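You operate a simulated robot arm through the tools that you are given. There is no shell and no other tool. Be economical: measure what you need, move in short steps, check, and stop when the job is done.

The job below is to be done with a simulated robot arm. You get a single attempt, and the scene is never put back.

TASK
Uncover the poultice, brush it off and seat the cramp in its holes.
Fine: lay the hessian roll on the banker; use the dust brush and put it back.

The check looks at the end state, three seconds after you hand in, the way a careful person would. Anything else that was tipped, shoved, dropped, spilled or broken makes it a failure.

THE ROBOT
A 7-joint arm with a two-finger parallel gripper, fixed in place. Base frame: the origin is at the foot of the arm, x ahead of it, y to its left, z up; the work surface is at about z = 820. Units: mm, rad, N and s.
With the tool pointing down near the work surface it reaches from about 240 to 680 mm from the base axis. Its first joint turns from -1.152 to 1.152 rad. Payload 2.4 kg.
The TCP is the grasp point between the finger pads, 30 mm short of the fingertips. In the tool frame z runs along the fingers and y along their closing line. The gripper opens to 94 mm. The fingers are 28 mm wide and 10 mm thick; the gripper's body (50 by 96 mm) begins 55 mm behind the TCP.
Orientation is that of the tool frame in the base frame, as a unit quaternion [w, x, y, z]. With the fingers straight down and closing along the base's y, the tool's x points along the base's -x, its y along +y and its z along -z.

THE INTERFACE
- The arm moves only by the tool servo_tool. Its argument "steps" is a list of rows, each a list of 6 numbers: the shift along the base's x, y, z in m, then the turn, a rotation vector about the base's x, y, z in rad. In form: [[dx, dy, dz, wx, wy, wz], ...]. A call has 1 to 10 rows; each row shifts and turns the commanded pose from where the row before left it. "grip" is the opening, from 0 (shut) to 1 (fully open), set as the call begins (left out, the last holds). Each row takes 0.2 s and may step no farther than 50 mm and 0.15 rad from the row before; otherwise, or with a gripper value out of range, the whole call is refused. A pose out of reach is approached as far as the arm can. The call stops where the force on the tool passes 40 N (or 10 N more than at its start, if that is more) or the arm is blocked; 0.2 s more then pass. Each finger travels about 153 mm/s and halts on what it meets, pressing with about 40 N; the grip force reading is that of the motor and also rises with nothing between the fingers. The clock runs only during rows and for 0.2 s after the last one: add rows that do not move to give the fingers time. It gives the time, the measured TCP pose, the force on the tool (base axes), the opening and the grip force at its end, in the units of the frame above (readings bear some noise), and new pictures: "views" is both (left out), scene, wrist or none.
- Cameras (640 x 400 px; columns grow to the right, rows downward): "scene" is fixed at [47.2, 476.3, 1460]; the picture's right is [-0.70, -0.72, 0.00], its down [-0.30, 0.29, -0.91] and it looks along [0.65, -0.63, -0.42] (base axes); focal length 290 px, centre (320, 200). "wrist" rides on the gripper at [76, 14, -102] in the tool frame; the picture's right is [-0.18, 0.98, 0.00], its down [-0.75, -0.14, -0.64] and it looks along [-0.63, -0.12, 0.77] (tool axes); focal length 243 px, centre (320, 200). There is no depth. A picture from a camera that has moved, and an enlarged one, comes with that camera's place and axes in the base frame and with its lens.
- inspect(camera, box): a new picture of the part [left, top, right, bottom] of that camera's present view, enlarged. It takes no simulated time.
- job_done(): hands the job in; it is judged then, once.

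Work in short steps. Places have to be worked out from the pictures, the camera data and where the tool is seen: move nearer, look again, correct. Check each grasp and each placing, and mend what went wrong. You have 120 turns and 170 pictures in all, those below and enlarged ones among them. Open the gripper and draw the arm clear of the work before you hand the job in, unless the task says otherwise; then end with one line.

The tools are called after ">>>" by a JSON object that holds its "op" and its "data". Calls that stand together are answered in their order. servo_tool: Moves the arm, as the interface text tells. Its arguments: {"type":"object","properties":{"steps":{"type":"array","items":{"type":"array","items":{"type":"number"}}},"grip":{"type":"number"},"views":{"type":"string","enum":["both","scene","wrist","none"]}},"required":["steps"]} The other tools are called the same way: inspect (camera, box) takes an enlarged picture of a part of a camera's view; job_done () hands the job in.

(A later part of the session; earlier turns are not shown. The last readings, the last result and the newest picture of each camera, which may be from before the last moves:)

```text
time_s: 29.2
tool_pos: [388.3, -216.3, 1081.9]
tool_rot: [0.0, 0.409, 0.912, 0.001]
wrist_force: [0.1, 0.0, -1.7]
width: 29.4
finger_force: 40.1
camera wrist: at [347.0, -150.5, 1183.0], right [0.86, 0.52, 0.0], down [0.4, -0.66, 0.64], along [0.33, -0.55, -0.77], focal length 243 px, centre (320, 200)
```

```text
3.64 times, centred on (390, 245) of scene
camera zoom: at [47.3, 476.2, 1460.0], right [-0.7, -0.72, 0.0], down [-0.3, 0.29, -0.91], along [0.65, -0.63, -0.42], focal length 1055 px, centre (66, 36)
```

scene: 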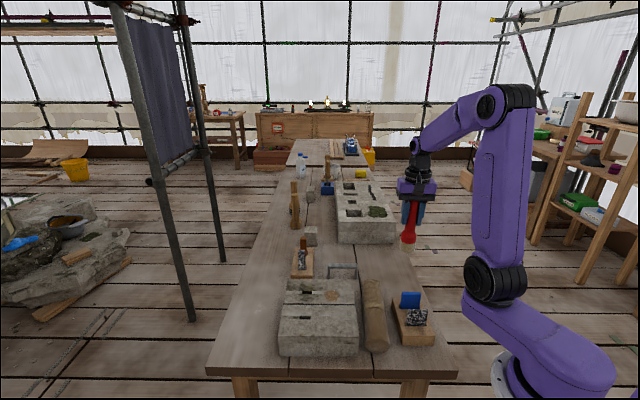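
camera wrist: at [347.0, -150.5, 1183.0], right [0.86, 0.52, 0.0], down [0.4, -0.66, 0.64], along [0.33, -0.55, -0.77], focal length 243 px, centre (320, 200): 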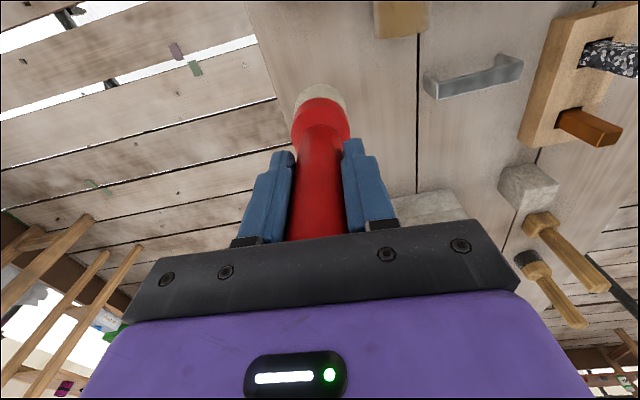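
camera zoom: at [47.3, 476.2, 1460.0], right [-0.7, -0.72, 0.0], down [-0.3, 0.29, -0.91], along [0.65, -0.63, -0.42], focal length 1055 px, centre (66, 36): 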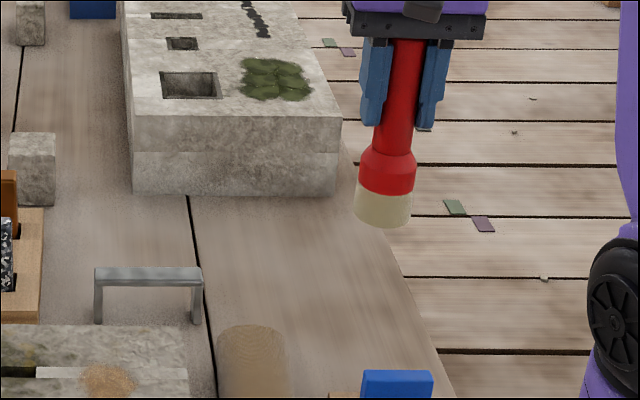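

One faint patch remains around (458, 34). I go back and brush it more thoroughly.

>>> {"op": "servo_tool", "data": {"steps": [[0.012, 0.042, 0, 0, 0, 0], [0.012, 0.042, 0, 0, 0, 0], [0.012, 0.042, 0, 0, 0, 0], [0.012, 0.042, 0, 0, 0, 0], [0.012, 0.042, 0, 0, 0, 0], [0.012, 0.043, 0, 0, 0, 0], [0, 0, -0.04, 0, 0, 0], [0, 0, -0.03, 0, 0, 0], [0, 0, -0.006, 0, 0, 0], [0, 0, 0, 0, 0, 0]], "views": "none"}}

>>> {"op": "servo_tool", "data": {"steps": [[0.015, 0.015, -0.002, 0, 0, 0], [-0.016, -0.016, 0, 0, 0, 0], [-0.013, -0.013, 0, 0, 0, 0], [0.008, -0.008, 0, 0, 0, 0], [0.016, 0.016, 0, 0, 0, 0], [0.014, 0.014, 0, 0, 0, 0], [-0.016, 0.016, 0, 0, 0, 0], [-0.016, -0.016, 0, 0, 0, 0], [-0.014, -0.014, 0, 0, 0, 0], [0.02, 0.01, 0, 0, 0, 0]], "views": "none"}}

>>> {"op": "servo_tool", "data": {"steps": [[0.016, 0.016, 0, 0, 0, 0], [-0.016, -0.016, 0, 0, 0, 0], [-0.012, -0.012, 0, 0, 0, 0], [0, 0, 0.04, 0, 0, 0], [0, 0, 0.035, 0, 0, 0], [-0.01, -0.045, 0, 0, 0, 0], [-0.01, -0.045, 0, 0, 0, 0], [-0.01, -0.045, 0, 0, 0, 0]], "views": "none"}}

>>> {"op": "inspect", "data": {"camera": "scene", "box": [270, 260, 370, 364]}}

```text
time_s: 31.4
tool_pos: [456.6, 36.8, 1004.3]
tool_rot: [0.001, 0.409, 0.912, -0.001]
wrist_force: [0.0, 0.4, -0.9]
width: 29.1
finger_force: 39.7
```

```text
time_s: 33.6
tool_pos: [457.2, 41.0, 1006.1]
tool_rot: [0.0, 0.409, 0.913, 0.0]
wrist_force: [0.1, 0.3, -0.9]
width: 29.4
finger_force: 40.1
```

```text
time_s: 35.4
tool_pos: [410.2, -106.5, 1076.9]
tool_rot: [0.001, 0.408, 0.913, 0.001]
wrist_force: [-0.3, -0.5, -2.1]
width: 29.2
finger_force: 39.9
```

```text
3.85 times, centred on (320, 312) of scene
camera zoom: at [47.2, 476.3, 1460.0], right [-0.7, -0.72, 0.0], down [-0.3, 0.29, -0.91], along [0.65, -0.63, -0.42], focal length 1116 px, centre (320, -231)
```

zoom: 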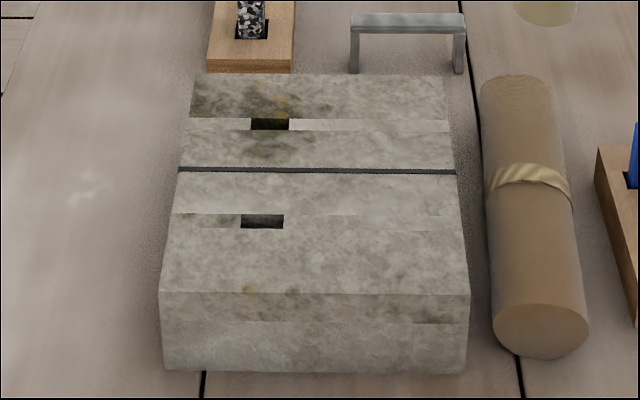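

The stone is clean. I return the brush above its original spot (386, -217).

>>> {"op": "servo_tool", "data": {"steps": [[-0.008, -0.037, 0, 0, 0, 0], [-0.008, -0.037, 0, 0, 0, 0], [-0.008, -0.036, 0, 0, 0, 0], [0, 0, -0.04, 0, 0, 0], [0, 0, -0.04, 0, 0, 0], [0, 0, -0.03, 0, 0, 0], [0, 0, -0.02, 0, 0, 0], [0, 0, 0, 0, 0, 0]], "views": "none"}}

>>> {"op": "inspect", "data": {"camera": "scene", "box": [340, 190, 440, 300]}}

```text
time_s: 37.2
tool_pos: [389.6, -217.2, 946.6]
tool_rot: [0.0, 0.409, 0.913, 0.0]
wrist_force: [0.9, -0.3, -1.6]
width: 29.4
finger_force: 39.9
```

```text
3.64 times, centred on (390, 245) of scene
camera zoom: at [47.2, 476.3, 1460.0], right [-0.7, -0.72, 0.0], down [-0.3, 0.29, -0.91], along [0.65, -0.63, -0.42], focal length 1055 px, centre (66, 36)
```

zoom: 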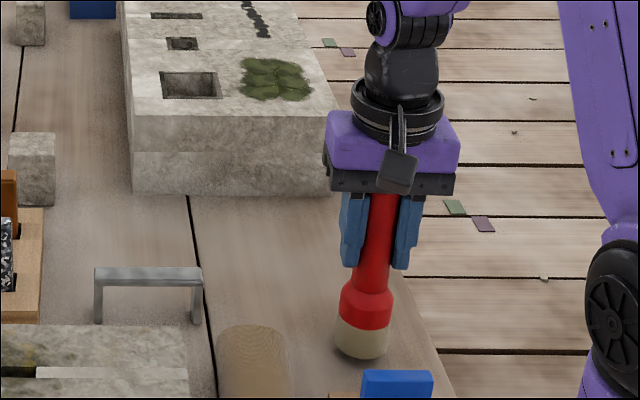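

The brush is upright 11 mm above the bench. I lower until touch.

>>> {"op": "servo_tool", "data": {"steps": [[-0.003, 0, -0.006, 0, 0, 0], [0, 0, -0.003, 0, 0, 0], [0, 0, -0.002, 0, 0, 0], [0, 0, 0, 0, 0, 0]], "views": "none"}}

```text
time_s: 38.2
tool_pos: [386.9, -215.9, 934.7]
tool_rot: [0.001, 0.41, 0.912, 0.0]
wrist_force: [-0.1, 0.2, -1.2]
width: 29.3
finger_force: 40.0
```

No contact yet; down by millimetres.

>>> {"op": "servo_tool", "data": {"steps": [[0, 0, -0.001, 0, 0, 0], [0, 0, -0.001, 0, 0, 0]], "views": "none"}}

```text
time_s: 38.8
tool_pos: [387.1, -215.7, 934.6]
tool_rot: [0.002, 0.409, 0.912, 0.001]
wrist_force: [0.6, 0.4, -1.3]
width: 29.2
finger_force: 39.9
```

>>> {"op": "servo_tool", "data": {"steps": [[0, 0, -0.001, 0, 0, 0], [0, 0, -0.0005, 0, 0, 0], [0, 0, 0, 0, 0, 0]], "views": "none"}}

```text
time_s: 39.6
tool_pos: [388.2, -215.2, 934.5]
tool_rot: [0.001, 0.408, 0.913, 0.001]
wrist_force: [-0.7, 1.4, 6.2]
width: 29.6
finger_force: 40.0
```

Now contact (6 N). I release.

>>> {"op": "servo_tool", "data": {"grip": 1, "steps": [[0, 0, 0, 0, 0, 0], [0, 0, 0, 0, 0, 0], [0, 0, 0, 0, 0, 0]], "views": "none"}}

>>> {"op": "servo_tool", "data": {"steps": [[0, 0, 0.03, 0, 0, 0], [0, 0, 0.04, 0, 0, 0], [0, 0, 0.04, 0, 0, 0], [0, 0, 0.04, 0, 0, 0], [0.03, 0.03, 0, 0, 0, 0], [0.03, 0.03, 0, 0, 0, 0], [0, 0, 0, 0, 0, 0]]}}

>>> {"op": "inspect", "data": {"camera": "scene", "box": [310, 210, 430, 300]}}

>>> {"op": "inspect", "data": {"camera": "wrist", "box": [240, 20, 440, 180]}}

```text
time_s: 40.4
tool_pos: [387.2, -215.4, 933.5]
tool_rot: [0.002, 0.409, 0.912, 0.0]
wrist_force: [1.3, 0.2, -0.3]
width: 93.8
finger_force: 0.1
```

```text
time_s: 42.0
tool_pos: [448.9, -149.7, 1084.9]
tool_rot: [0.0, 0.409, 0.913, 0.0]
wrist_force: [0.5, 0.5, -0.2]
width: 94.4
finger_force: 0.0
camera wrist: at [408.6, -82.8, 1186.0], right [0.86, 0.52, 0.0], down [0.4, -0.66, 0.64], along [0.33, -0.55, -0.77], focal length 243 px, centre (320, 200)
```

scene: 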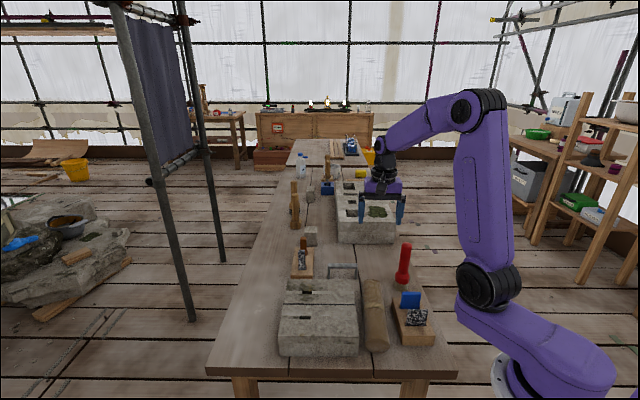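
wrist: 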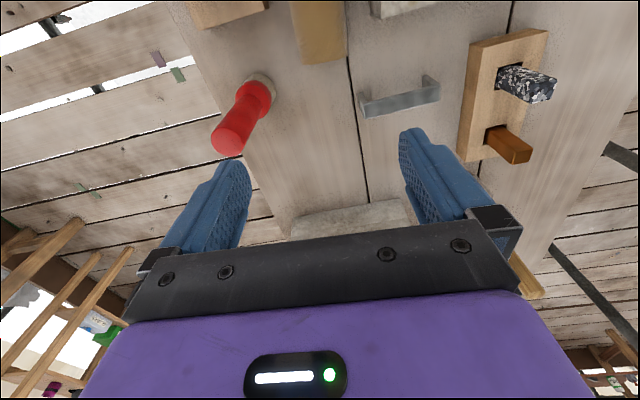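

```text
4.44 times, centred on (370, 255) of scene
camera zoom: at [47.2, 476.3, 1460.0], right [-0.7, -0.72, 0.0], down [-0.3, 0.29, -0.91], along [0.65, -0.63, -0.42], focal length 1289 px, centre (98, -44)
```

zoom: 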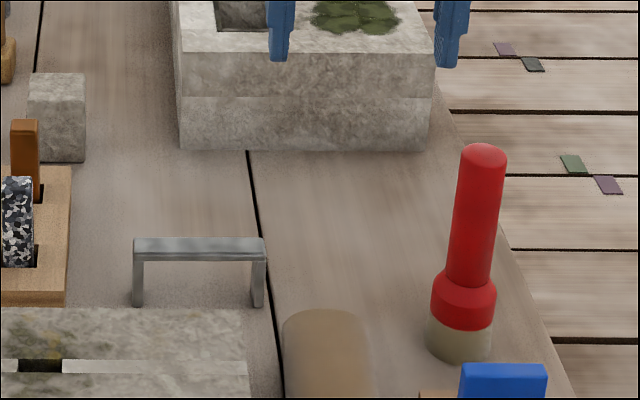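

```text
2.50 times, centred on (340, 100) of wrist
camera zoom: at [408.6, -82.8, 1186.0], right [0.86, 0.52, 0.0], down [0.4, -0.66, 0.64], along [0.33, -0.55, -0.77], focal length 606 px, centre (270, 450)
```

zoom: 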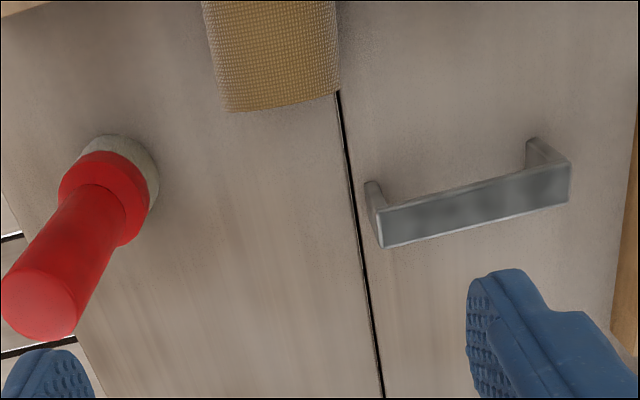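

The brush stands back in place. The cramp stands on its legs, centre about (548, -115), bar at 45°, top about z=870. I turn 90° to close across the bar and move above it.

>>> {"op": "servo_tool", "data": {"steps": [[0.01, 0.0035, 0, 0, 0, 0.143], [0.01, 0.0035, 0, 0, 0, 0.143], [0.01, 0.0035, 0, 0, 0, 0.143], [0.01, 0.0035, 0, 0, 0, 0.143], [0.01, 0.0035, 0, 0, 0, 0.143], [0.01, 0.0035, 0, 0, 0, 0.143], [0.01, 0.0035, 0, 0, 0, 0.143], [0.01, 0.0035, 0, 0, 0, 0.143], [0.01, 0.0035, -0.01, 0, 0, 0.143], [0.009, 0.0035, -0.03, 0, 0, 0.143]], "views": "none"}}

>>> {"op": "servo_tool", "data": {"steps": [[0, 0, -0.03, 0, 0, 0.143], [0, 0, -0.03, 0, 0, 0], [0, 0, 0, 0, 0, 0]]}}

>>> {"op": "inspect", "data": {"camera": "scene", "box": [290, 200, 410, 300]}}

```text
time_s: 44.2
tool_pos: [548.0, -118.5, 1043.0]
tool_rot: [0.001, -0.29, 0.957, 0.0]
wrist_force: [-0.5, -0.4, -0.5]
width: 93.8
finger_force: 0.0
```

```text
time_s: 45.0
tool_pos: [547.4, -120.2, 980.5]
tool_rot: [0.001, -0.357, 0.934, 0.001]
wrist_force: [0.8, 0.3, 0.7]
width: 94.0
finger_force: 0.0
camera wrist: at [480.2, -159.7, 1082.5], right [-0.52, 0.85, 0.0], down [0.66, 0.4, 0.64], along [0.55, 0.33, -0.77], focal length 243 px, centre (320, 200)
```

scene: 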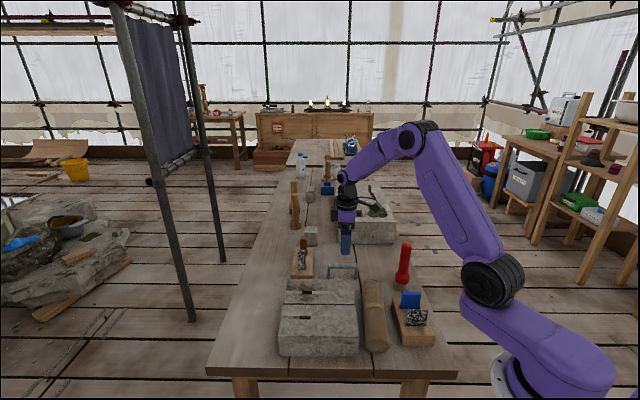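
wrist: 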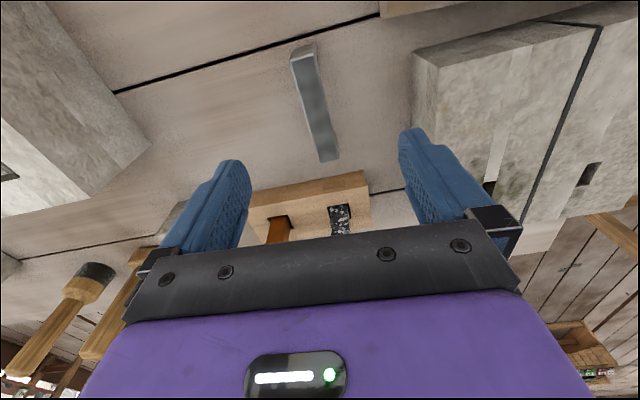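

```text
4.00 times, centred on (350, 250) of scene
camera zoom: at [47.2, 476.3, 1460.0], right [-0.7, -0.72, 0.0], down [-0.3, 0.29, -0.91], along [0.65, -0.63, -0.42], focal length 1160 px, centre (200, 0)
```

zoom: 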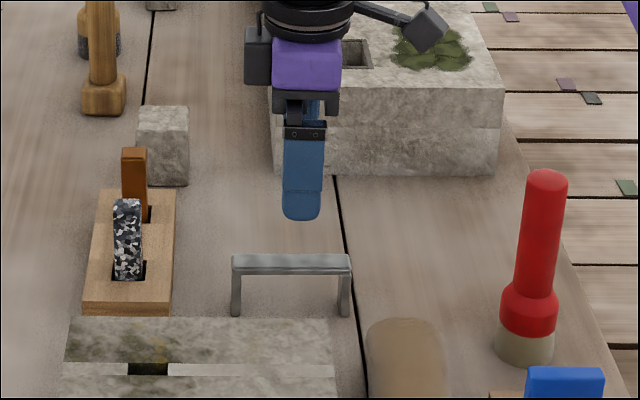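

The cramp's bar centre reads (549, -121) at 45°, directly below. I enlarge the wrist view for width and alignment.

>>> {"op": "inspect", "data": {"camera": "wrist", "box": [240, 20, 400, 180]}}

>>> {"op": "inspect", "data": {"camera": "scene", "box": [335, 250, 385, 285]}}

>>> {"op": "inspect", "data": {"camera": "scene", "box": [285, 275, 345, 330]}}

```text
2.50 times, centred on (320, 100) of wrist
camera zoom: at [480.2, -159.7, 1082.5], right [-0.52, 0.85, 0.0], down [0.66, 0.4, 0.64], along [0.55, 0.33, -0.77], focal length 606 px, centre (320, 450)
```

zoom: 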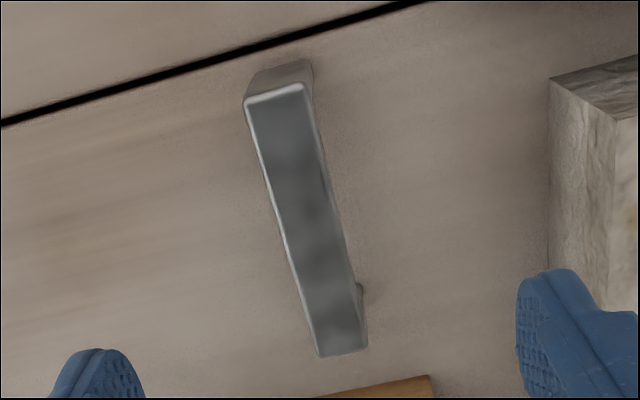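

```text
11.43 times, centred on (360, 268) of scene
camera zoom: at [47.2, 476.3, 1460.0], right [-0.7, -0.72, 0.0], down [-0.3, 0.29, -0.91], along [0.65, -0.63, -0.42], focal length 3316 px, centre (-137, -571)
```

zoom: 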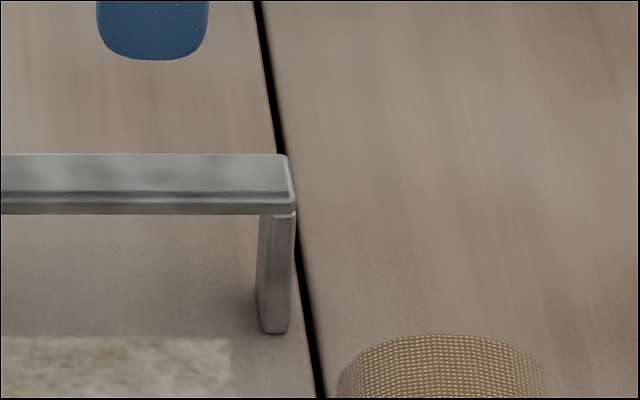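

```text
7.27 times, centred on (315, 302) of scene
camera zoom: at [47.2, 476.3, 1460.0], right [-0.7, -0.72, 0.0], down [-0.3, 0.29, -0.91], along [0.65, -0.63, -0.42], focal length 2110 px, centre (356, -546)
```

zoom: 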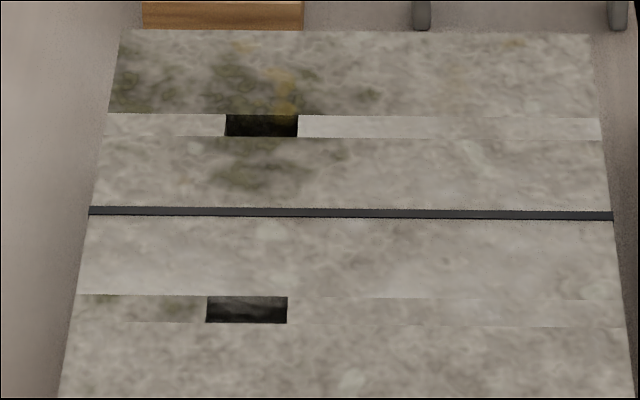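

Bar: centre (550, -120), 93 x 18 mm, 45.6°, top z about 870, underside about 862. Since the fingers must stay above the stone when seated, I grip with the fingertips only (TCP about 891).

>>> {"op": "servo_tool", "data": {"steps": [[0.003, 0, -0.02, 0, 0, 0.065], [0, 0, -0.03, 0, 0, 0], [0, 0, -0.03, 0, 0, 0], [0, 0, 0, 0, 0, 0]], "views": "wrist"}}

>>> {"op": "inspect", "data": {"camera": "scene", "box": [325, 235, 395, 285]}}

```text
time_s: 46.0
tool_pos: [550.4, -119.7, 902.8]
tool_rot: [0.001, -0.387, 0.922, 0.001]
wrist_force: [-0.7, -0.7, 0.4]
width: 94.0
finger_force: 0.0
camera wrist: at [486.5, -163.9, 1004.7], right [-0.57, 0.82, 0.0], down [0.63, 0.44, 0.64], along [0.53, 0.37, -0.77], focal length 243 px, centre (320, 200)
```

wrist: 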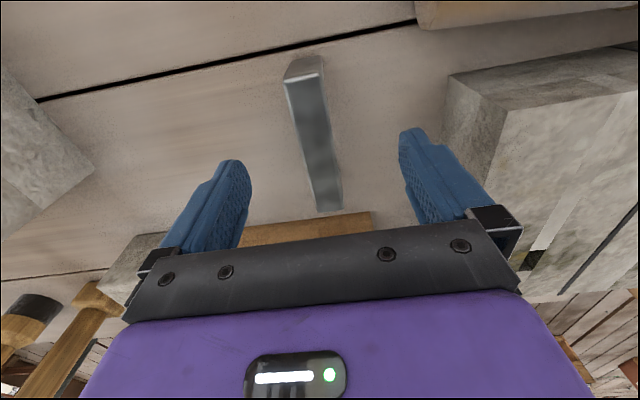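

```text
8.00 times, centred on (360, 260) of scene
camera zoom: at [47.2, 476.3, 1460.0], right [-0.7, -0.72, 0.0], down [-0.3, 0.29, -0.91], along [0.65, -0.63, -0.42], focal length 2321 px, centre (0, -280)
```

zoom: 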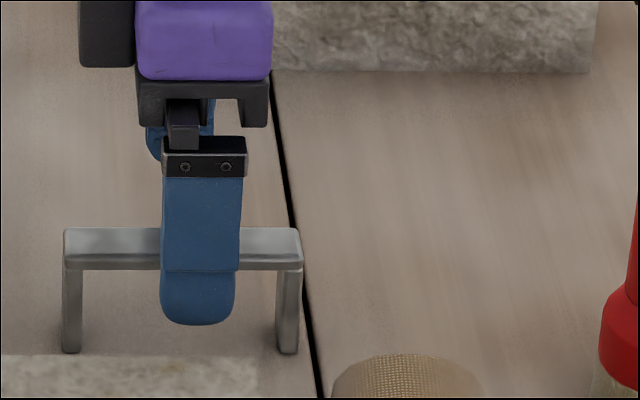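

Centered well; I shift 1.5 mm along the bar, lower 12 mm and close.

>>> {"op": "servo_tool", "data": {"steps": [[0.0012, 0.0012, -0.008, 0, 0, 0], [0, 0, -0.004, 0, 0, 0], [0, 0, 0, 0, 0, 0]], "views": "none"}}

>>> {"op": "servo_tool", "data": {"grip": 0.05, "steps": [[0, 0, 0, 0, 0, 0], [0, 0, 0, 0, 0, 0], [0, 0, 0, 0, 0, 0], [0, 0, 0, 0, 0, 0]], "views": "wrist"}}

>>> {"op": "inspect", "data": {"camera": "scene", "box": [325, 235, 395, 285]}}

```text
time_s: 46.8
tool_pos: [550.6, -118.1, 892.4]
tool_rot: [0.001, -0.388, 0.922, 0.0]
wrist_force: [0.1, 0.5, 0.0]
width: 93.8
finger_force: 0.1
```

```text
time_s: 47.8
tool_pos: [551.6, -119.1, 891.9]
tool_rot: [0.0, -0.388, 0.922, 0.0]
wrist_force: [1.2, -1.1, 2.0]
width: 21.2
finger_force: 40.5
camera wrist: at [487.1, -162.6, 993.5], right [-0.57, 0.82, 0.0], down [0.63, 0.44, 0.64], along [0.53, 0.37, -0.77], focal length 243 px, centre (320, 200)
```

wrist: 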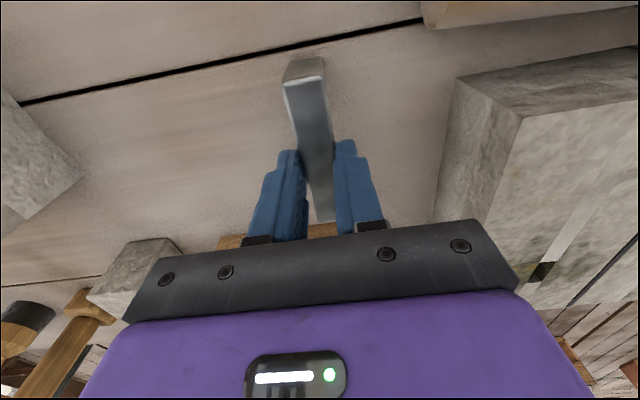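

```text
8.00 times, centred on (360, 260) of scene
camera zoom: at [47.2, 476.3, 1460.0], right [-0.7, -0.72, 0.0], down [-0.3, 0.29, -0.91], along [0.65, -0.63, -0.42], focal length 2321 px, centre (0, -280)
```

zoom: 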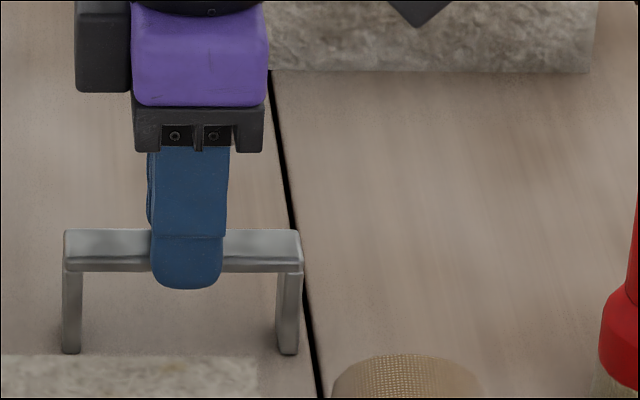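

Width 21 mm, firm grip near the fingertips. I lift straight up and check it stays level.

>>> {"op": "servo_tool", "data": {"steps": [[0, 0, 0.01, 0, 0, 0], [0, 0, 0.03, 0, 0, 0], [0, 0, 0.04, 0, 0, 0], [0, 0, 0.04, 0, 0, 0], [0, 0, 0.03, 0, 0, 0], [0, 0, 0, 0, 0, 0]], "views": "none"}}

>>> {"op": "inspect", "data": {"camera": "scene", "box": [305, 190, 405, 260]}}

```text
time_s: 49.2
tool_pos: [546.8, -119.3, 1042.0]
tool_rot: [0.0, -0.387, 0.922, 0.001]
wrist_force: [-0.1, 0.4, -1.3]
width: 21.0
finger_force: 39.8
```

```text
5.71 times, centred on (355, 225) of scene
camera zoom: at [47.2, 476.3, 1460.0], right [-0.7, -0.72, 0.0], down [-0.3, 0.29, -0.91], along [0.65, -0.63, -0.42], focal length 1658 px, centre (120, 57)
```

zoom: 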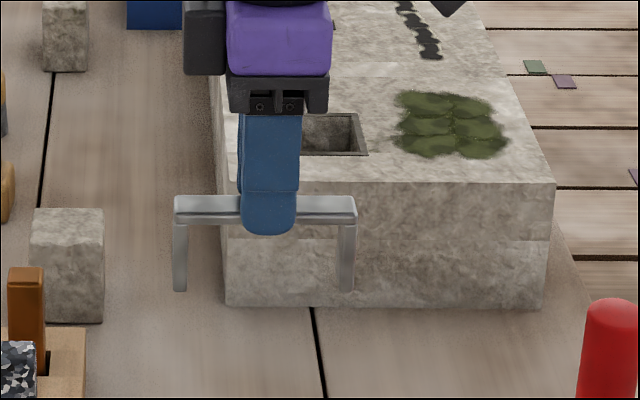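

Level and secure. I carry it to above the holes (483, 104) while turning -90.7°.

>>> {"op": "servo_tool", "data": {"steps": [[-0.006, 0.02, 0, 0, 0, -0.144], [-0.006, 0.02, 0, 0, 0, -0.144], [-0.006, 0.02, 0, 0, 0, -0.144], [-0.006, 0.02, 0, 0, 0, -0.144], [-0.006, 0.02, 0, 0, 0, -0.144], [-0.006, 0.02, 0, 0, 0, -0.144], [-0.006, 0.02, 0, 0, 0, -0.144], [-0.006, 0.02, 0, 0, 0, -0.144], [-0.006, 0.02, 0, 0, 0, -0.144], [-0.006, 0.02, 0, 0, 0, -0.144]], "views": "none"}}

>>> {"op": "servo_tool", "data": {"steps": [[-0.006, 0.022, 0, 0, 0, -0.143], [0, 0, 0, 0, 0, 0], [0, 0, 0, 0, 0, 0]]}}

>>> {"op": "inspect", "data": {"camera": "scene", "box": [265, 240, 365, 340]}}

>>> {"op": "inspect", "data": {"camera": "wrist", "box": [240, 0, 440, 200]}}

```text
time_s: 51.4
tool_pos: [491.5, 82.2, 1041.3]
tool_rot: [0.001, 0.318, 0.948, 0.001]
wrist_force: [-0.5, -0.1, -0.8]
width: 21.1
finger_force: 39.5
```

```text
time_s: 52.2
tool_pos: [486.9, 105.4, 1041.8]
tool_rot: [0.001, 0.384, 0.923, -0.001]
wrist_force: [0.3, -0.1, -0.2]
width: 21.2
finger_force: 39.7
camera wrist: at [441.9, 170.1, 1142.3], right [0.83, 0.56, 0.0], down [0.43, -0.63, 0.64], along [0.36, -0.53, -0.77], focal length 243 px, centre (320, 200)
```

scene: 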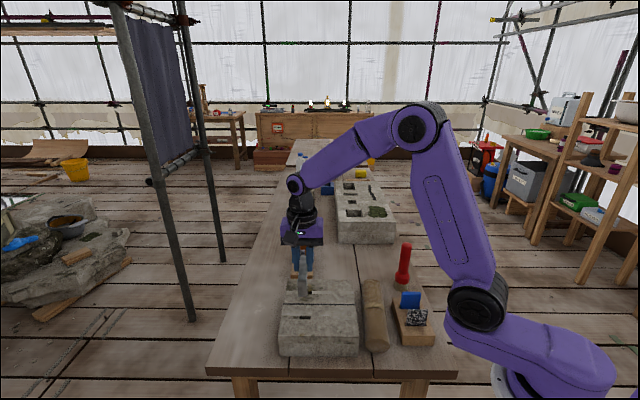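
wrist: 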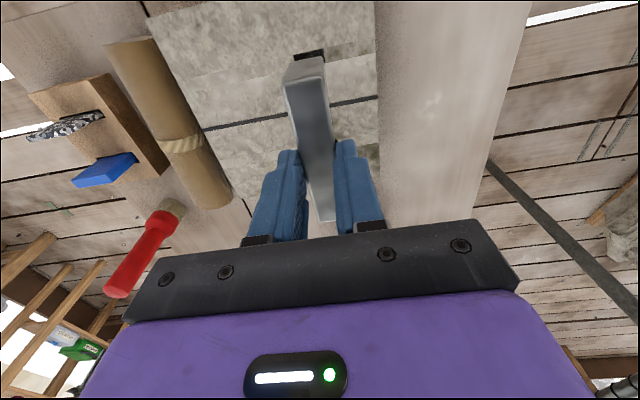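

```text
4.00 times, centred on (315, 290) of scene
camera zoom: at [47.2, 476.3, 1460.0], right [-0.7, -0.72, 0.0], down [-0.3, 0.29, -0.91], along [0.65, -0.63, -0.42], focal length 1160 px, centre (340, -160)
```

zoom: 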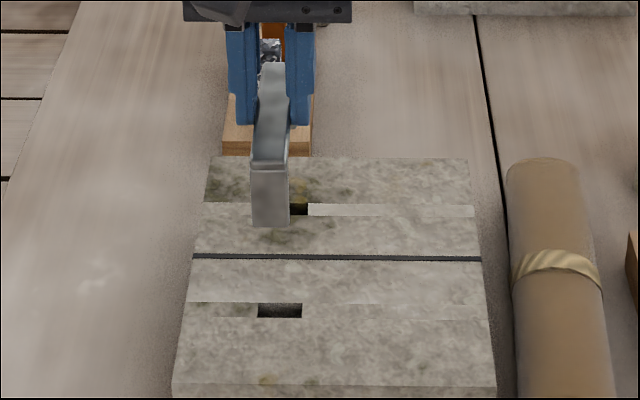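

```text
2.00 times, centred on (340, 100) of wrist
camera zoom: at [441.9, 170.1, 1142.3], right [0.83, 0.56, 0.0], down [0.43, -0.63, 0.64], along [0.36, -0.53, -0.77], focal length 485 px, centre (280, 400)
```

zoom: 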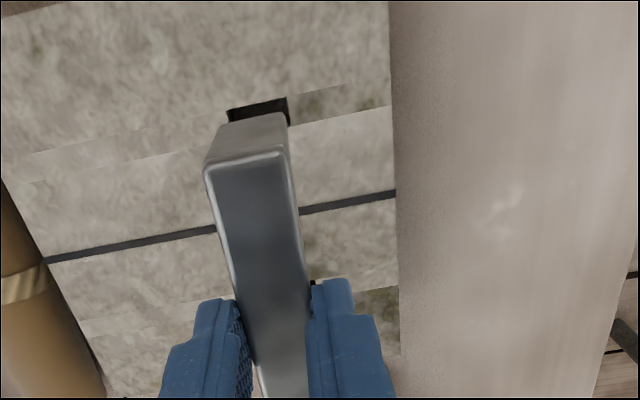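

Wrist view gives near hole c 402–429 and s from 227; the near leg is c 410–429, s from 219. I shift by about (+4, -10) mm and lower to just above the stone, then measure again.

>>> {"op": "servo_tool", "data": {"steps": [[0.004, -0.01, -0.02, 0, 0, 0], [0, 0, -0.03, 0, 0, 0], [0, 0, -0.016, 0, 0, 0], [0, 0, 0, 0, 0, 0]]}}

>>> {"op": "inspect", "data": {"camera": "scene", "box": [285, 265, 345, 325]}}

>>> {"op": "inspect", "data": {"camera": "wrist", "box": [260, 10, 380, 100]}}

```text
time_s: 53.2
tool_pos: [492.0, 95.0, 973.2]
tool_rot: [0.001, 0.384, 0.924, 0.001]
wrist_force: [-0.4, 0.7, -0.2]
width: 21.2
finger_force: 39.9
camera wrist: at [446.8, 159.2, 1075.5], right [0.83, 0.56, 0.0], down [0.43, -0.63, 0.64], along [0.36, -0.53, -0.77], focal length 243 px, centre (320, 200)
```

scene: 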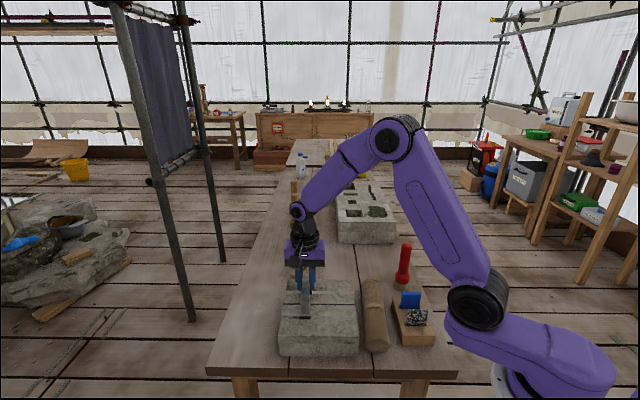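
wrist: 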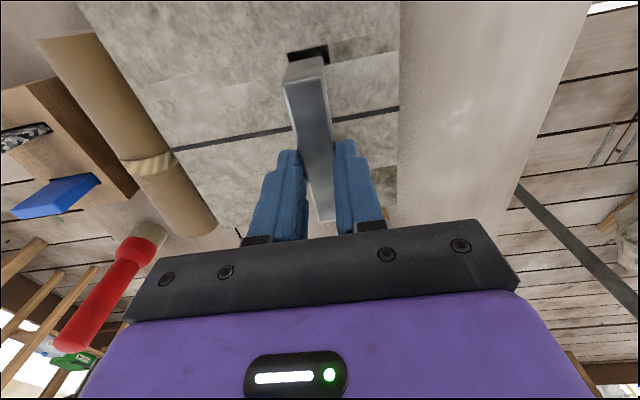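

```text
6.67 times, centred on (315, 295) of scene
camera zoom: at [47.2, 476.3, 1460.0], right [-0.7, -0.72, 0.0], down [-0.3, 0.29, -0.91], along [0.65, -0.63, -0.42], focal length 1934 px, centre (353, -433)
```

zoom: 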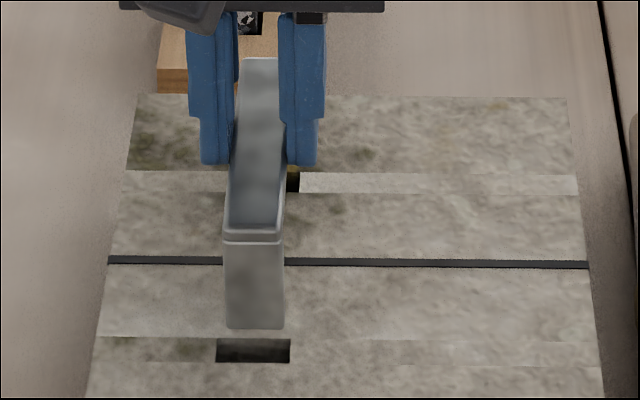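

```text
4.44 times, centred on (320, 55) of wrist
camera zoom: at [446.8, 159.2, 1075.5], right [0.83, 0.56, 0.0], down [0.43, -0.63, 0.64], along [0.36, -0.53, -0.77], focal length 1078 px, centre (320, 844)
```

zoom: 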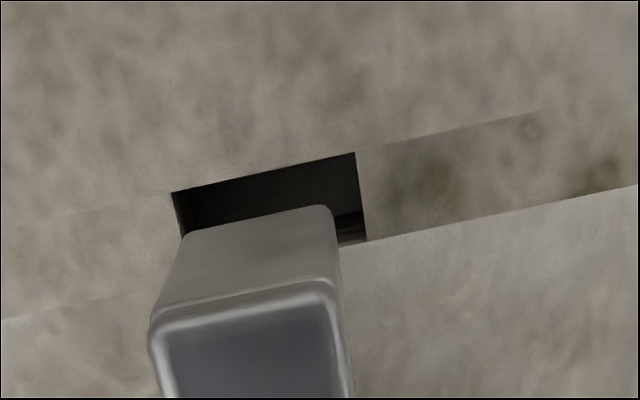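

Near hole: c 401.5–428.6, s 227.3–238.9; leg: c 403–424, s 231.7–240 and about 1.5° rotated. I correct by (+0.2, +3.0) mm and +0.025 rad, lower 5 mm and re-measure.

>>> {"op": "servo_tool", "data": {"steps": [[0.0002, 0.003, 0, 0, 0, 0.025], [0, 0, -0.005, 0, 0, 0], [0, 0, 0, 0, 0, 0]], "views": "none"}}

>>> {"op": "inspect", "data": {"camera": "wrist", "box": [260, 10, 380, 100]}}

>>> {"op": "inspect", "data": {"camera": "scene", "box": [285, 265, 345, 325]}}

```text
time_s: 54.0
tool_pos: [489.7, 96.1, 969.2]
tool_rot: [0.001, 0.373, 0.928, 0.0]
wrist_force: [0.1, 0.0, -0.2]
width: 21.0
finger_force: 39.9
```

```text
4.44 times, centred on (320, 55) of wrist
camera zoom: at [443.8, 160.3, 1071.1], right [0.81, 0.58, 0.0], down [0.45, -0.62, 0.64], along [0.38, -0.52, -0.77], focal length 1078 px, centre (320, 844)
```

zoom: 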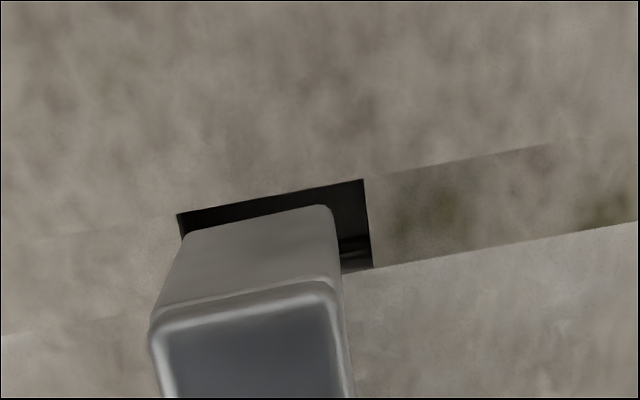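

```text
6.67 times, centred on (315, 295) of scene
camera zoom: at [47.2, 476.3, 1460.0], right [-0.7, -0.72, 0.0], down [-0.3, 0.29, -0.91], along [0.65, -0.63, -0.42], focal length 1934 px, centre (353, -433)
```

zoom: 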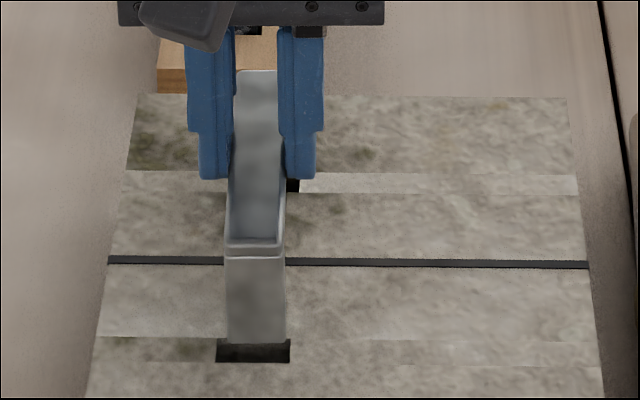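

Aligned in rotation and s now; the leg needs about +1.6 mm in c. I apply it and lower 12 mm to enter the holes.

>>> {"op": "servo_tool", "data": {"steps": [[0.0011, 0.0011, 0, 0, 0, 0], [0, 0, -0.004, 0, 0, 0], [0, 0, -0.004, 0, 0, 0], [0, 0, -0.004, 0, 0, 0], [0, 0, 0, 0, 0, 0]], "views": "none"}}

>>> {"op": "inspect", "data": {"camera": "wrist", "box": [260, 10, 380, 100]}}

>>> {"op": "inspect", "data": {"camera": "scene", "box": [285, 265, 345, 325]}}

```text
time_s: 55.2
tool_pos: [491.2, 95.4, 957.4]
tool_rot: [0.001, 0.372, 0.928, 0.001]
wrist_force: [-0.4, 0.6, -0.7]
width: 20.9
finger_force: 40.2
```

```text
4.44 times, centred on (320, 55) of wrist
camera zoom: at [444.4, 160.3, 1059.6], right [0.81, 0.58, 0.0], down [0.45, -0.62, 0.64], along [0.38, -0.52, -0.77], focal length 1078 px, centre (320, 844)
```

zoom: 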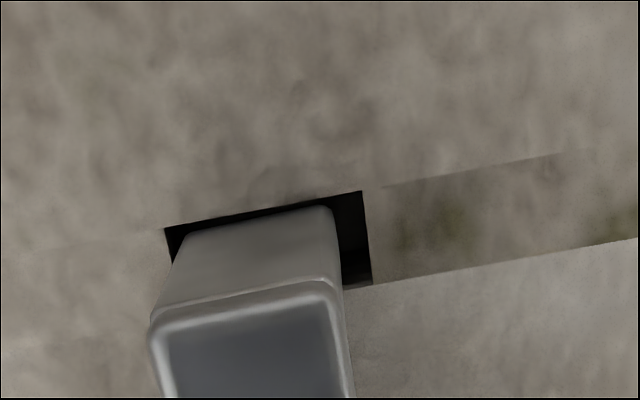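

```text
6.67 times, centred on (315, 295) of scene
camera zoom: at [47.2, 476.3, 1460.0], right [-0.7, -0.72, 0.0], down [-0.3, 0.29, -0.91], along [0.65, -0.63, -0.42], focal length 1934 px, centre (353, -433)
```

zoom: 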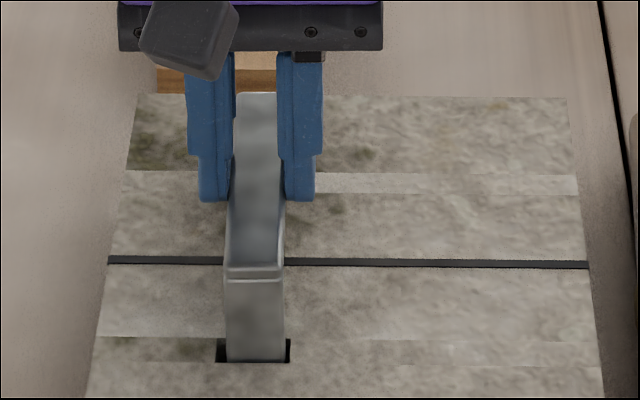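

The leg is inside the near hole outline with no force. I nudge +1.2 mm in c and lower a further 12 mm, watching force.

>>> {"op": "servo_tool", "data": {"steps": [[0.0008, 0.0008, 0, 0, 0, 0], [0, 0, -0.004, 0, 0, 0], [0, 0, -0.004, 0, 0, 0], [0, 0, -0.004, 0, 0, 0], [0, 0, 0, 0, 0, 0]], "views": "none"}}

>>> {"op": "inspect", "data": {"camera": "wrist", "box": [260, 10, 380, 100]}}

>>> {"op": "inspect", "data": {"camera": "scene", "box": [285, 265, 345, 325]}}

```text
time_s: 56.4
tool_pos: [489.8, 98.3, 945.6]
tool_rot: [0.001, 0.373, 0.928, 0.0]
wrist_force: [-0.3, 0.2, -1.3]
width: 21.0
finger_force: 40.0
```

```text
4.44 times, centred on (320, 55) of wrist
camera zoom: at [444.7, 161.3, 1047.1], right [0.81, 0.58, 0.0], down [0.45, -0.62, 0.64], along [0.38, -0.52, -0.77], focal length 1078 px, centre (320, 844)
```

zoom: 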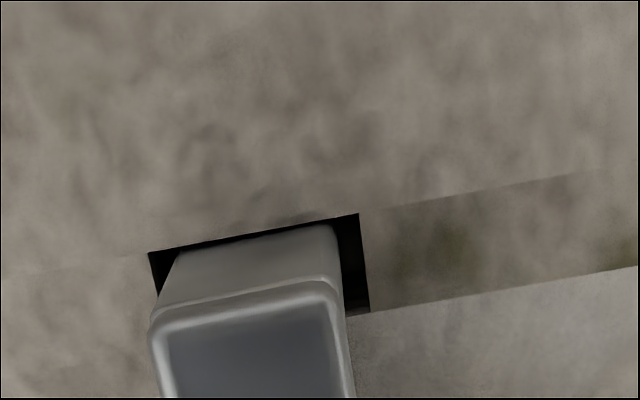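

```text
6.67 times, centred on (315, 295) of scene
camera zoom: at [47.2, 476.3, 1460.0], right [-0.7, -0.72, 0.0], down [-0.3, 0.29, -0.91], along [0.65, -0.63, -0.42], focal length 1934 px, centre (353, -433)
```

zoom: 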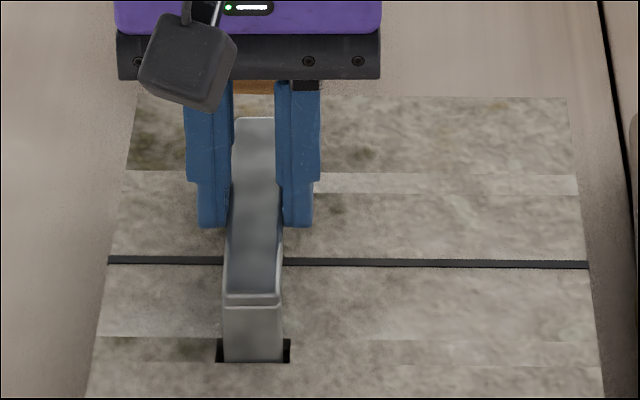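

Sliding in freely. I lower another 16 mm.

>>> {"op": "servo_tool", "data": {"steps": [[0, 0, -0.004, 0, 0, 0], [0, 0, -0.004, 0, 0, 0], [0, 0, -0.004, 0, 0, 0], [0, 0, -0.004, 0, 0, 0], [0, 0, 0, 0, 0, 0]], "views": "none"}}

>>> {"op": "inspect", "data": {"camera": "scene", "box": [285, 265, 345, 325]}}

```text
time_s: 57.6
tool_pos: [491.8, 98.2, 931.5]
tool_rot: [0.003, 0.374, 0.927, 0.002]
wrist_force: [-4.0, -8.4, 27.8]
width: 21.2
finger_force: 39.8
```

```text
6.67 times, centred on (315, 295) of scene
camera zoom: at [46.7, 476.0, 1460.1], right [-0.7, -0.72, 0.0], down [-0.3, 0.29, -0.91], along [0.65, -0.63, -0.42], focal length 1934 px, centre (353, -433)
```

zoom: 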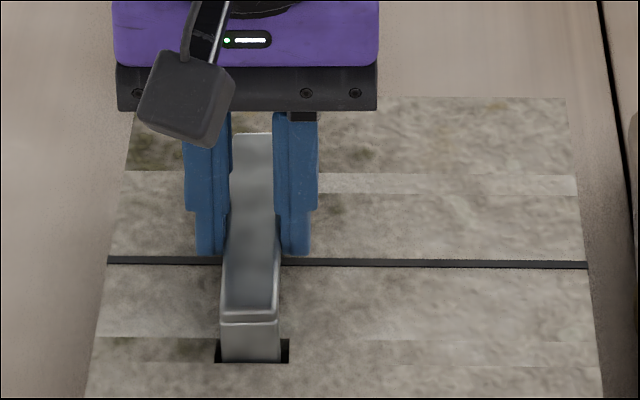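

Resistance of 28 N with the cramp apparently slipping upward in the fingers; something stops the legs. I ease up 3 mm and look closely.

>>> {"op": "servo_tool", "data": {"steps": [[0, 0, 0.003, 0, 0, 0], [0, 0, 0, 0, 0, 0]], "views": "wrist"}}

>>> {"op": "inspect", "data": {"camera": "wrist", "box": [260, 10, 380, 100]}}

>>> {"op": "inspect", "data": {"camera": "scene", "box": [285, 265, 345, 325]}}

```text
time_s: 58.2
tool_pos: [492.1, 98.3, 933.1]
tool_rot: [0.0, 0.372, 0.928, 0.001]
wrist_force: [2.7, -3.2, -2.3]
width: 20.8
finger_force: 40.0
camera wrist: at [445.5, 162.1, 1034.6], right [0.81, 0.58, 0.0], down [0.45, -0.62, 0.64], along [0.38, -0.52, -0.77], focal length 243 px, centre (320, 200)
```

wrist: 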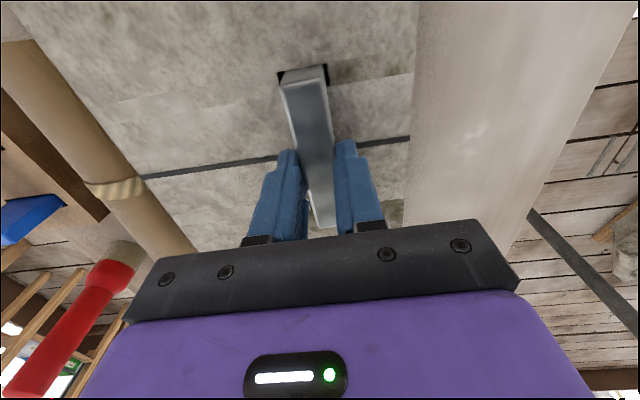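

```text
4.44 times, centred on (320, 55) of wrist
camera zoom: at [445.5, 162.1, 1034.6], right [0.81, 0.58, 0.0], down [0.45, -0.62, 0.64], along [0.38, -0.52, -0.77], focal length 1078 px, centre (320, 844)
```

zoom: 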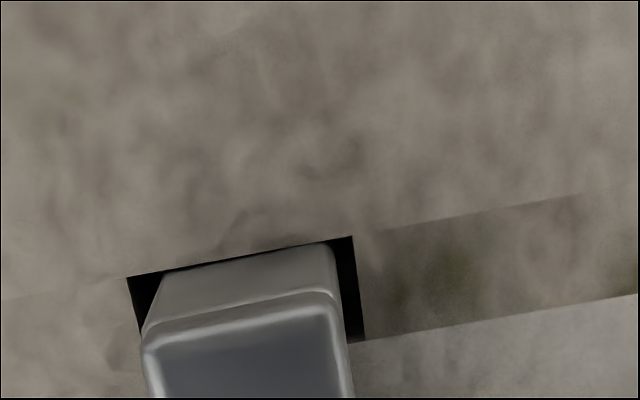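

```text
6.67 times, centred on (315, 295) of scene
camera zoom: at [47.4, 476.2, 1460.0], right [-0.7, -0.72, 0.0], down [-0.3, 0.29, -0.91], along [0.65, -0.63, -0.42], focal length 1934 px, centre (353, -433)
```

zoom: 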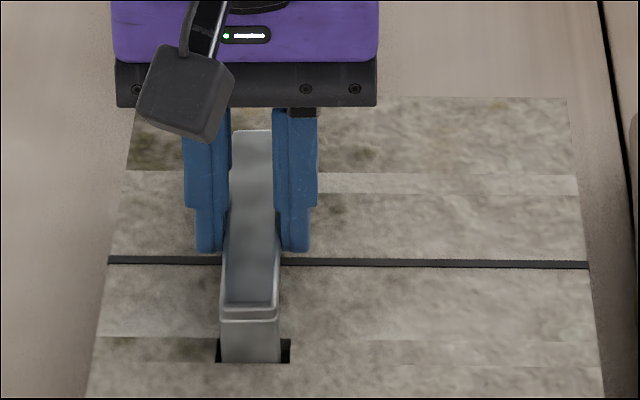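

The stone's face shows an upper course about 27 mm thick, and both ends stopped evenly at that depth, so the legs are on the hole floors. I lower back to touch and open slightly to release.

>>> {"op": "servo_tool", "data": {"steps": [[0, 0, -0.001, 0, 0, 0], [0, 0, -0.001, 0, 0, 0], [0, 0, 0, 0, 0, 0]], "views": "none"}}

>>> {"op": "servo_tool", "data": {"grip": 0.4, "steps": [[0, 0, 0, 0, 0, 0], [0, 0, 0, 0, 0, 0], [0, 0, 0, 0, 0, 0]], "views": "none"}}

>>> {"op": "inspect", "data": {"camera": "scene", "box": [285, 265, 345, 325]}}

```text
time_s: 59.0
tool_pos: [493.6, 98.0, 931.9]
tool_rot: [0.001, 0.372, 0.928, 0.001]
wrist_force: [2.4, -3.2, 1.0]
width: 21.2
finger_force: 40.0
```

```text
time_s: 59.8
tool_pos: [490.9, 98.8, 931.5]
tool_rot: [0.001, 0.372, 0.928, 0.0]
wrist_force: [0.7, 0.9, 0.3]
width: 37.7
finger_force: 0.0
```

```text
6.67 times, centred on (315, 295) of scene
camera zoom: at [47.2, 476.3, 1460.0], right [-0.7, -0.72, 0.0], down [-0.3, 0.29, -0.91], along [0.65, -0.63, -0.42], focal length 1934 px, centre (353, -433)
```

zoom: 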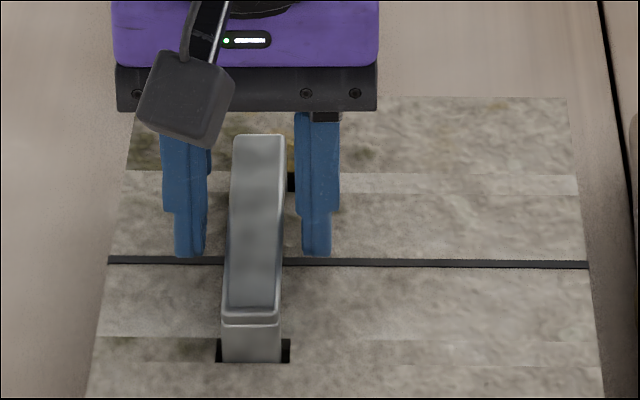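

Released and it stays put. I rise straight up and back off to view it.

>>> {"op": "servo_tool", "data": {"steps": [[0, 0, 0.02, 0, 0, 0], [0, 0, 0.03, 0, 0, 0], [0, 0, 0.03, 0, 0, 0], [0, 0, 0.04, 0, 0, 0], [-0.02, 0.02, 0.02, 0, 0, 0], [0, 0, 0, 0, 0, 0]], "views": "wrist"}}

>>> {"op": "inspect", "data": {"camera": "scene", "box": [285, 265, 345, 325]}}

>>> {"op": "inspect", "data": {"camera": "wrist", "box": [260, 50, 400, 190]}}

```text
time_s: 61.2
tool_pos: [472.7, 121.9, 1075.1]
tool_rot: [0.0, 0.373, 0.928, 0.0]
wrist_force: [0.0, -0.1, 0.3]
width: 37.5
finger_force: 0.1
camera wrist: at [426.9, 185.5, 1176.2], right [0.81, 0.58, 0.0], down [0.45, -0.62, 0.64], along [0.38, -0.52, -0.77], focal length 243 px, centre (320, 200)
```

wrist: 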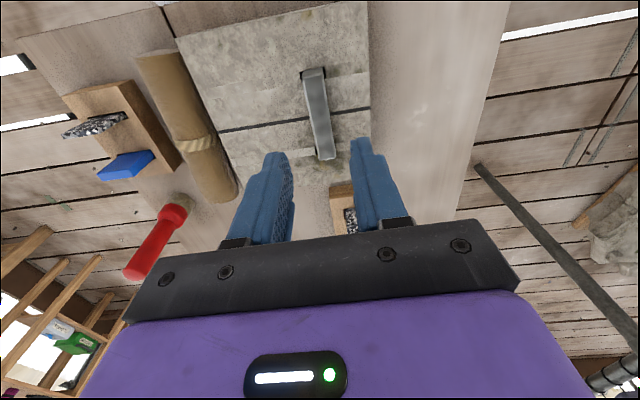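

```text
6.67 times, centred on (315, 295) of scene
camera zoom: at [47.2, 476.3, 1460.0], right [-0.7, -0.72, 0.0], down [-0.3, 0.29, -0.91], along [0.65, -0.63, -0.42], focal length 1934 px, centre (353, -433)
```

zoom: 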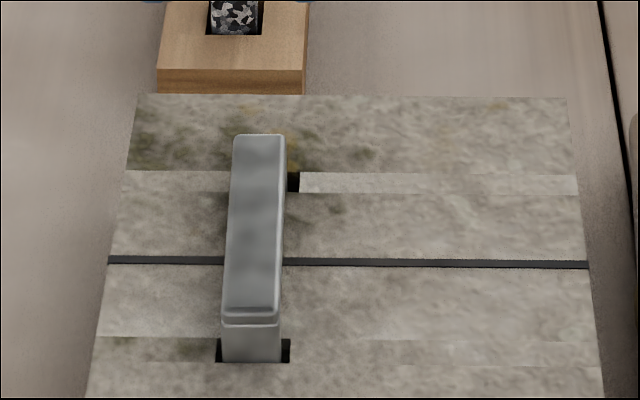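

```text
2.86 times, centred on (330, 120) of wrist
camera zoom: at [426.9, 185.5, 1176.2], right [0.81, 0.58, 0.0], down [0.45, -0.62, 0.64], along [0.38, -0.52, -0.77], focal length 693 px, centre (291, 429)
```

zoom: 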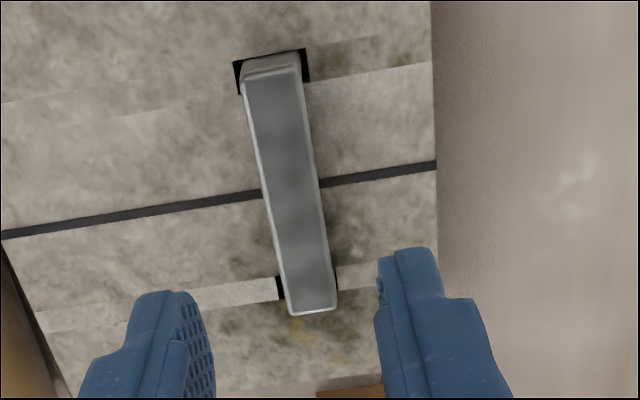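

Both legs are in their holes. To be sure it is down, I press gently on the bar's middle with closed fingers, reading the contact height.

>>> {"op": "servo_tool", "data": {"grip": 0, "steps": [[0.009, -0.0115, -0.03, 0, 0, 0], [0.009, -0.0115, -0.04, 0, 0, 0], [0, 0, -0.04, 0, 0, 0], [0, 0, -0.01, 0, 0, 0], [0, 0, 0, 0, 0, 0]], "views": "none"}}

>>> {"op": "inspect", "data": {"camera": "scene", "box": [285, 265, 345, 325]}}

```text
time_s: 62.4
tool_pos: [490.1, 96.8, 954.7]
tool_rot: [0.001, 0.372, 0.928, 0.0]
wrist_force: [-0.2, -0.4, 0.4]
width: 0.2
finger_force: 32.6
```

```text
6.67 times, centred on (315, 295) of scene
camera zoom: at [47.2, 476.3, 1460.0], right [-0.7, -0.72, 0.0], down [-0.3, 0.29, -0.91], along [0.65, -0.63, -0.42], focal length 1934 px, centre (353, -433)
```

zoom: 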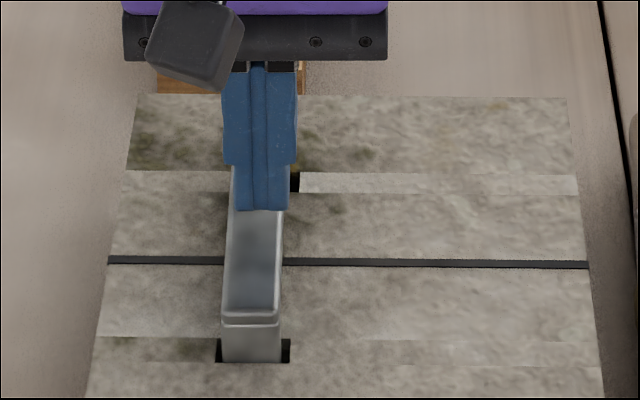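

Hovering over the bar's middle. I step down in 2 mm increments to contact.

>>> {"op": "servo_tool", "data": {"steps": [[0, 0, -0.003, 0, 0, 0], [0, 0, -0.002, 0, 0, 0], [0, 0, -0.002, 0, 0, 0], [0, 0, -0.002, 0, 0, 0], [0, 0, -0.002, 0, 0, 0], [0, 0, -0.002, 0, 0, 0], [0, 0, -0.002, 0, 0, 0]], "views": "none"}}

>>> {"op": "inspect", "data": {"camera": "scene", "box": [285, 265, 345, 325]}}

```text
time_s: 63.6
tool_pos: [490.1, 95.0, 945.1]
tool_rot: [0.002, 0.372, 0.928, 0.001]
wrist_force: [-3.4, -1.7, 9.2]
width: 0.0
finger_force: 33.0
stopped in row 5: the force on the tool passed its limit (the readings are from after the stop); the commanded pose is now the measured one
```

```text
6.67 times, centred on (315, 295) of scene
camera zoom: at [47.0, 476.2, 1460.0], right [-0.7, -0.72, 0.0], down [-0.3, 0.29, -0.91], along [0.65, -0.63, -0.42], focal length 1934 px, centre (353, -433)
```

zoom: 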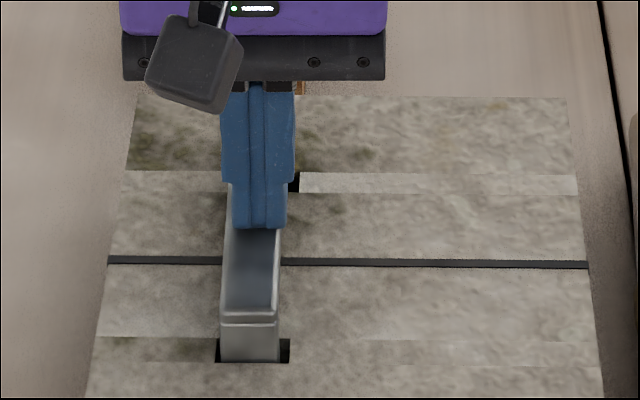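

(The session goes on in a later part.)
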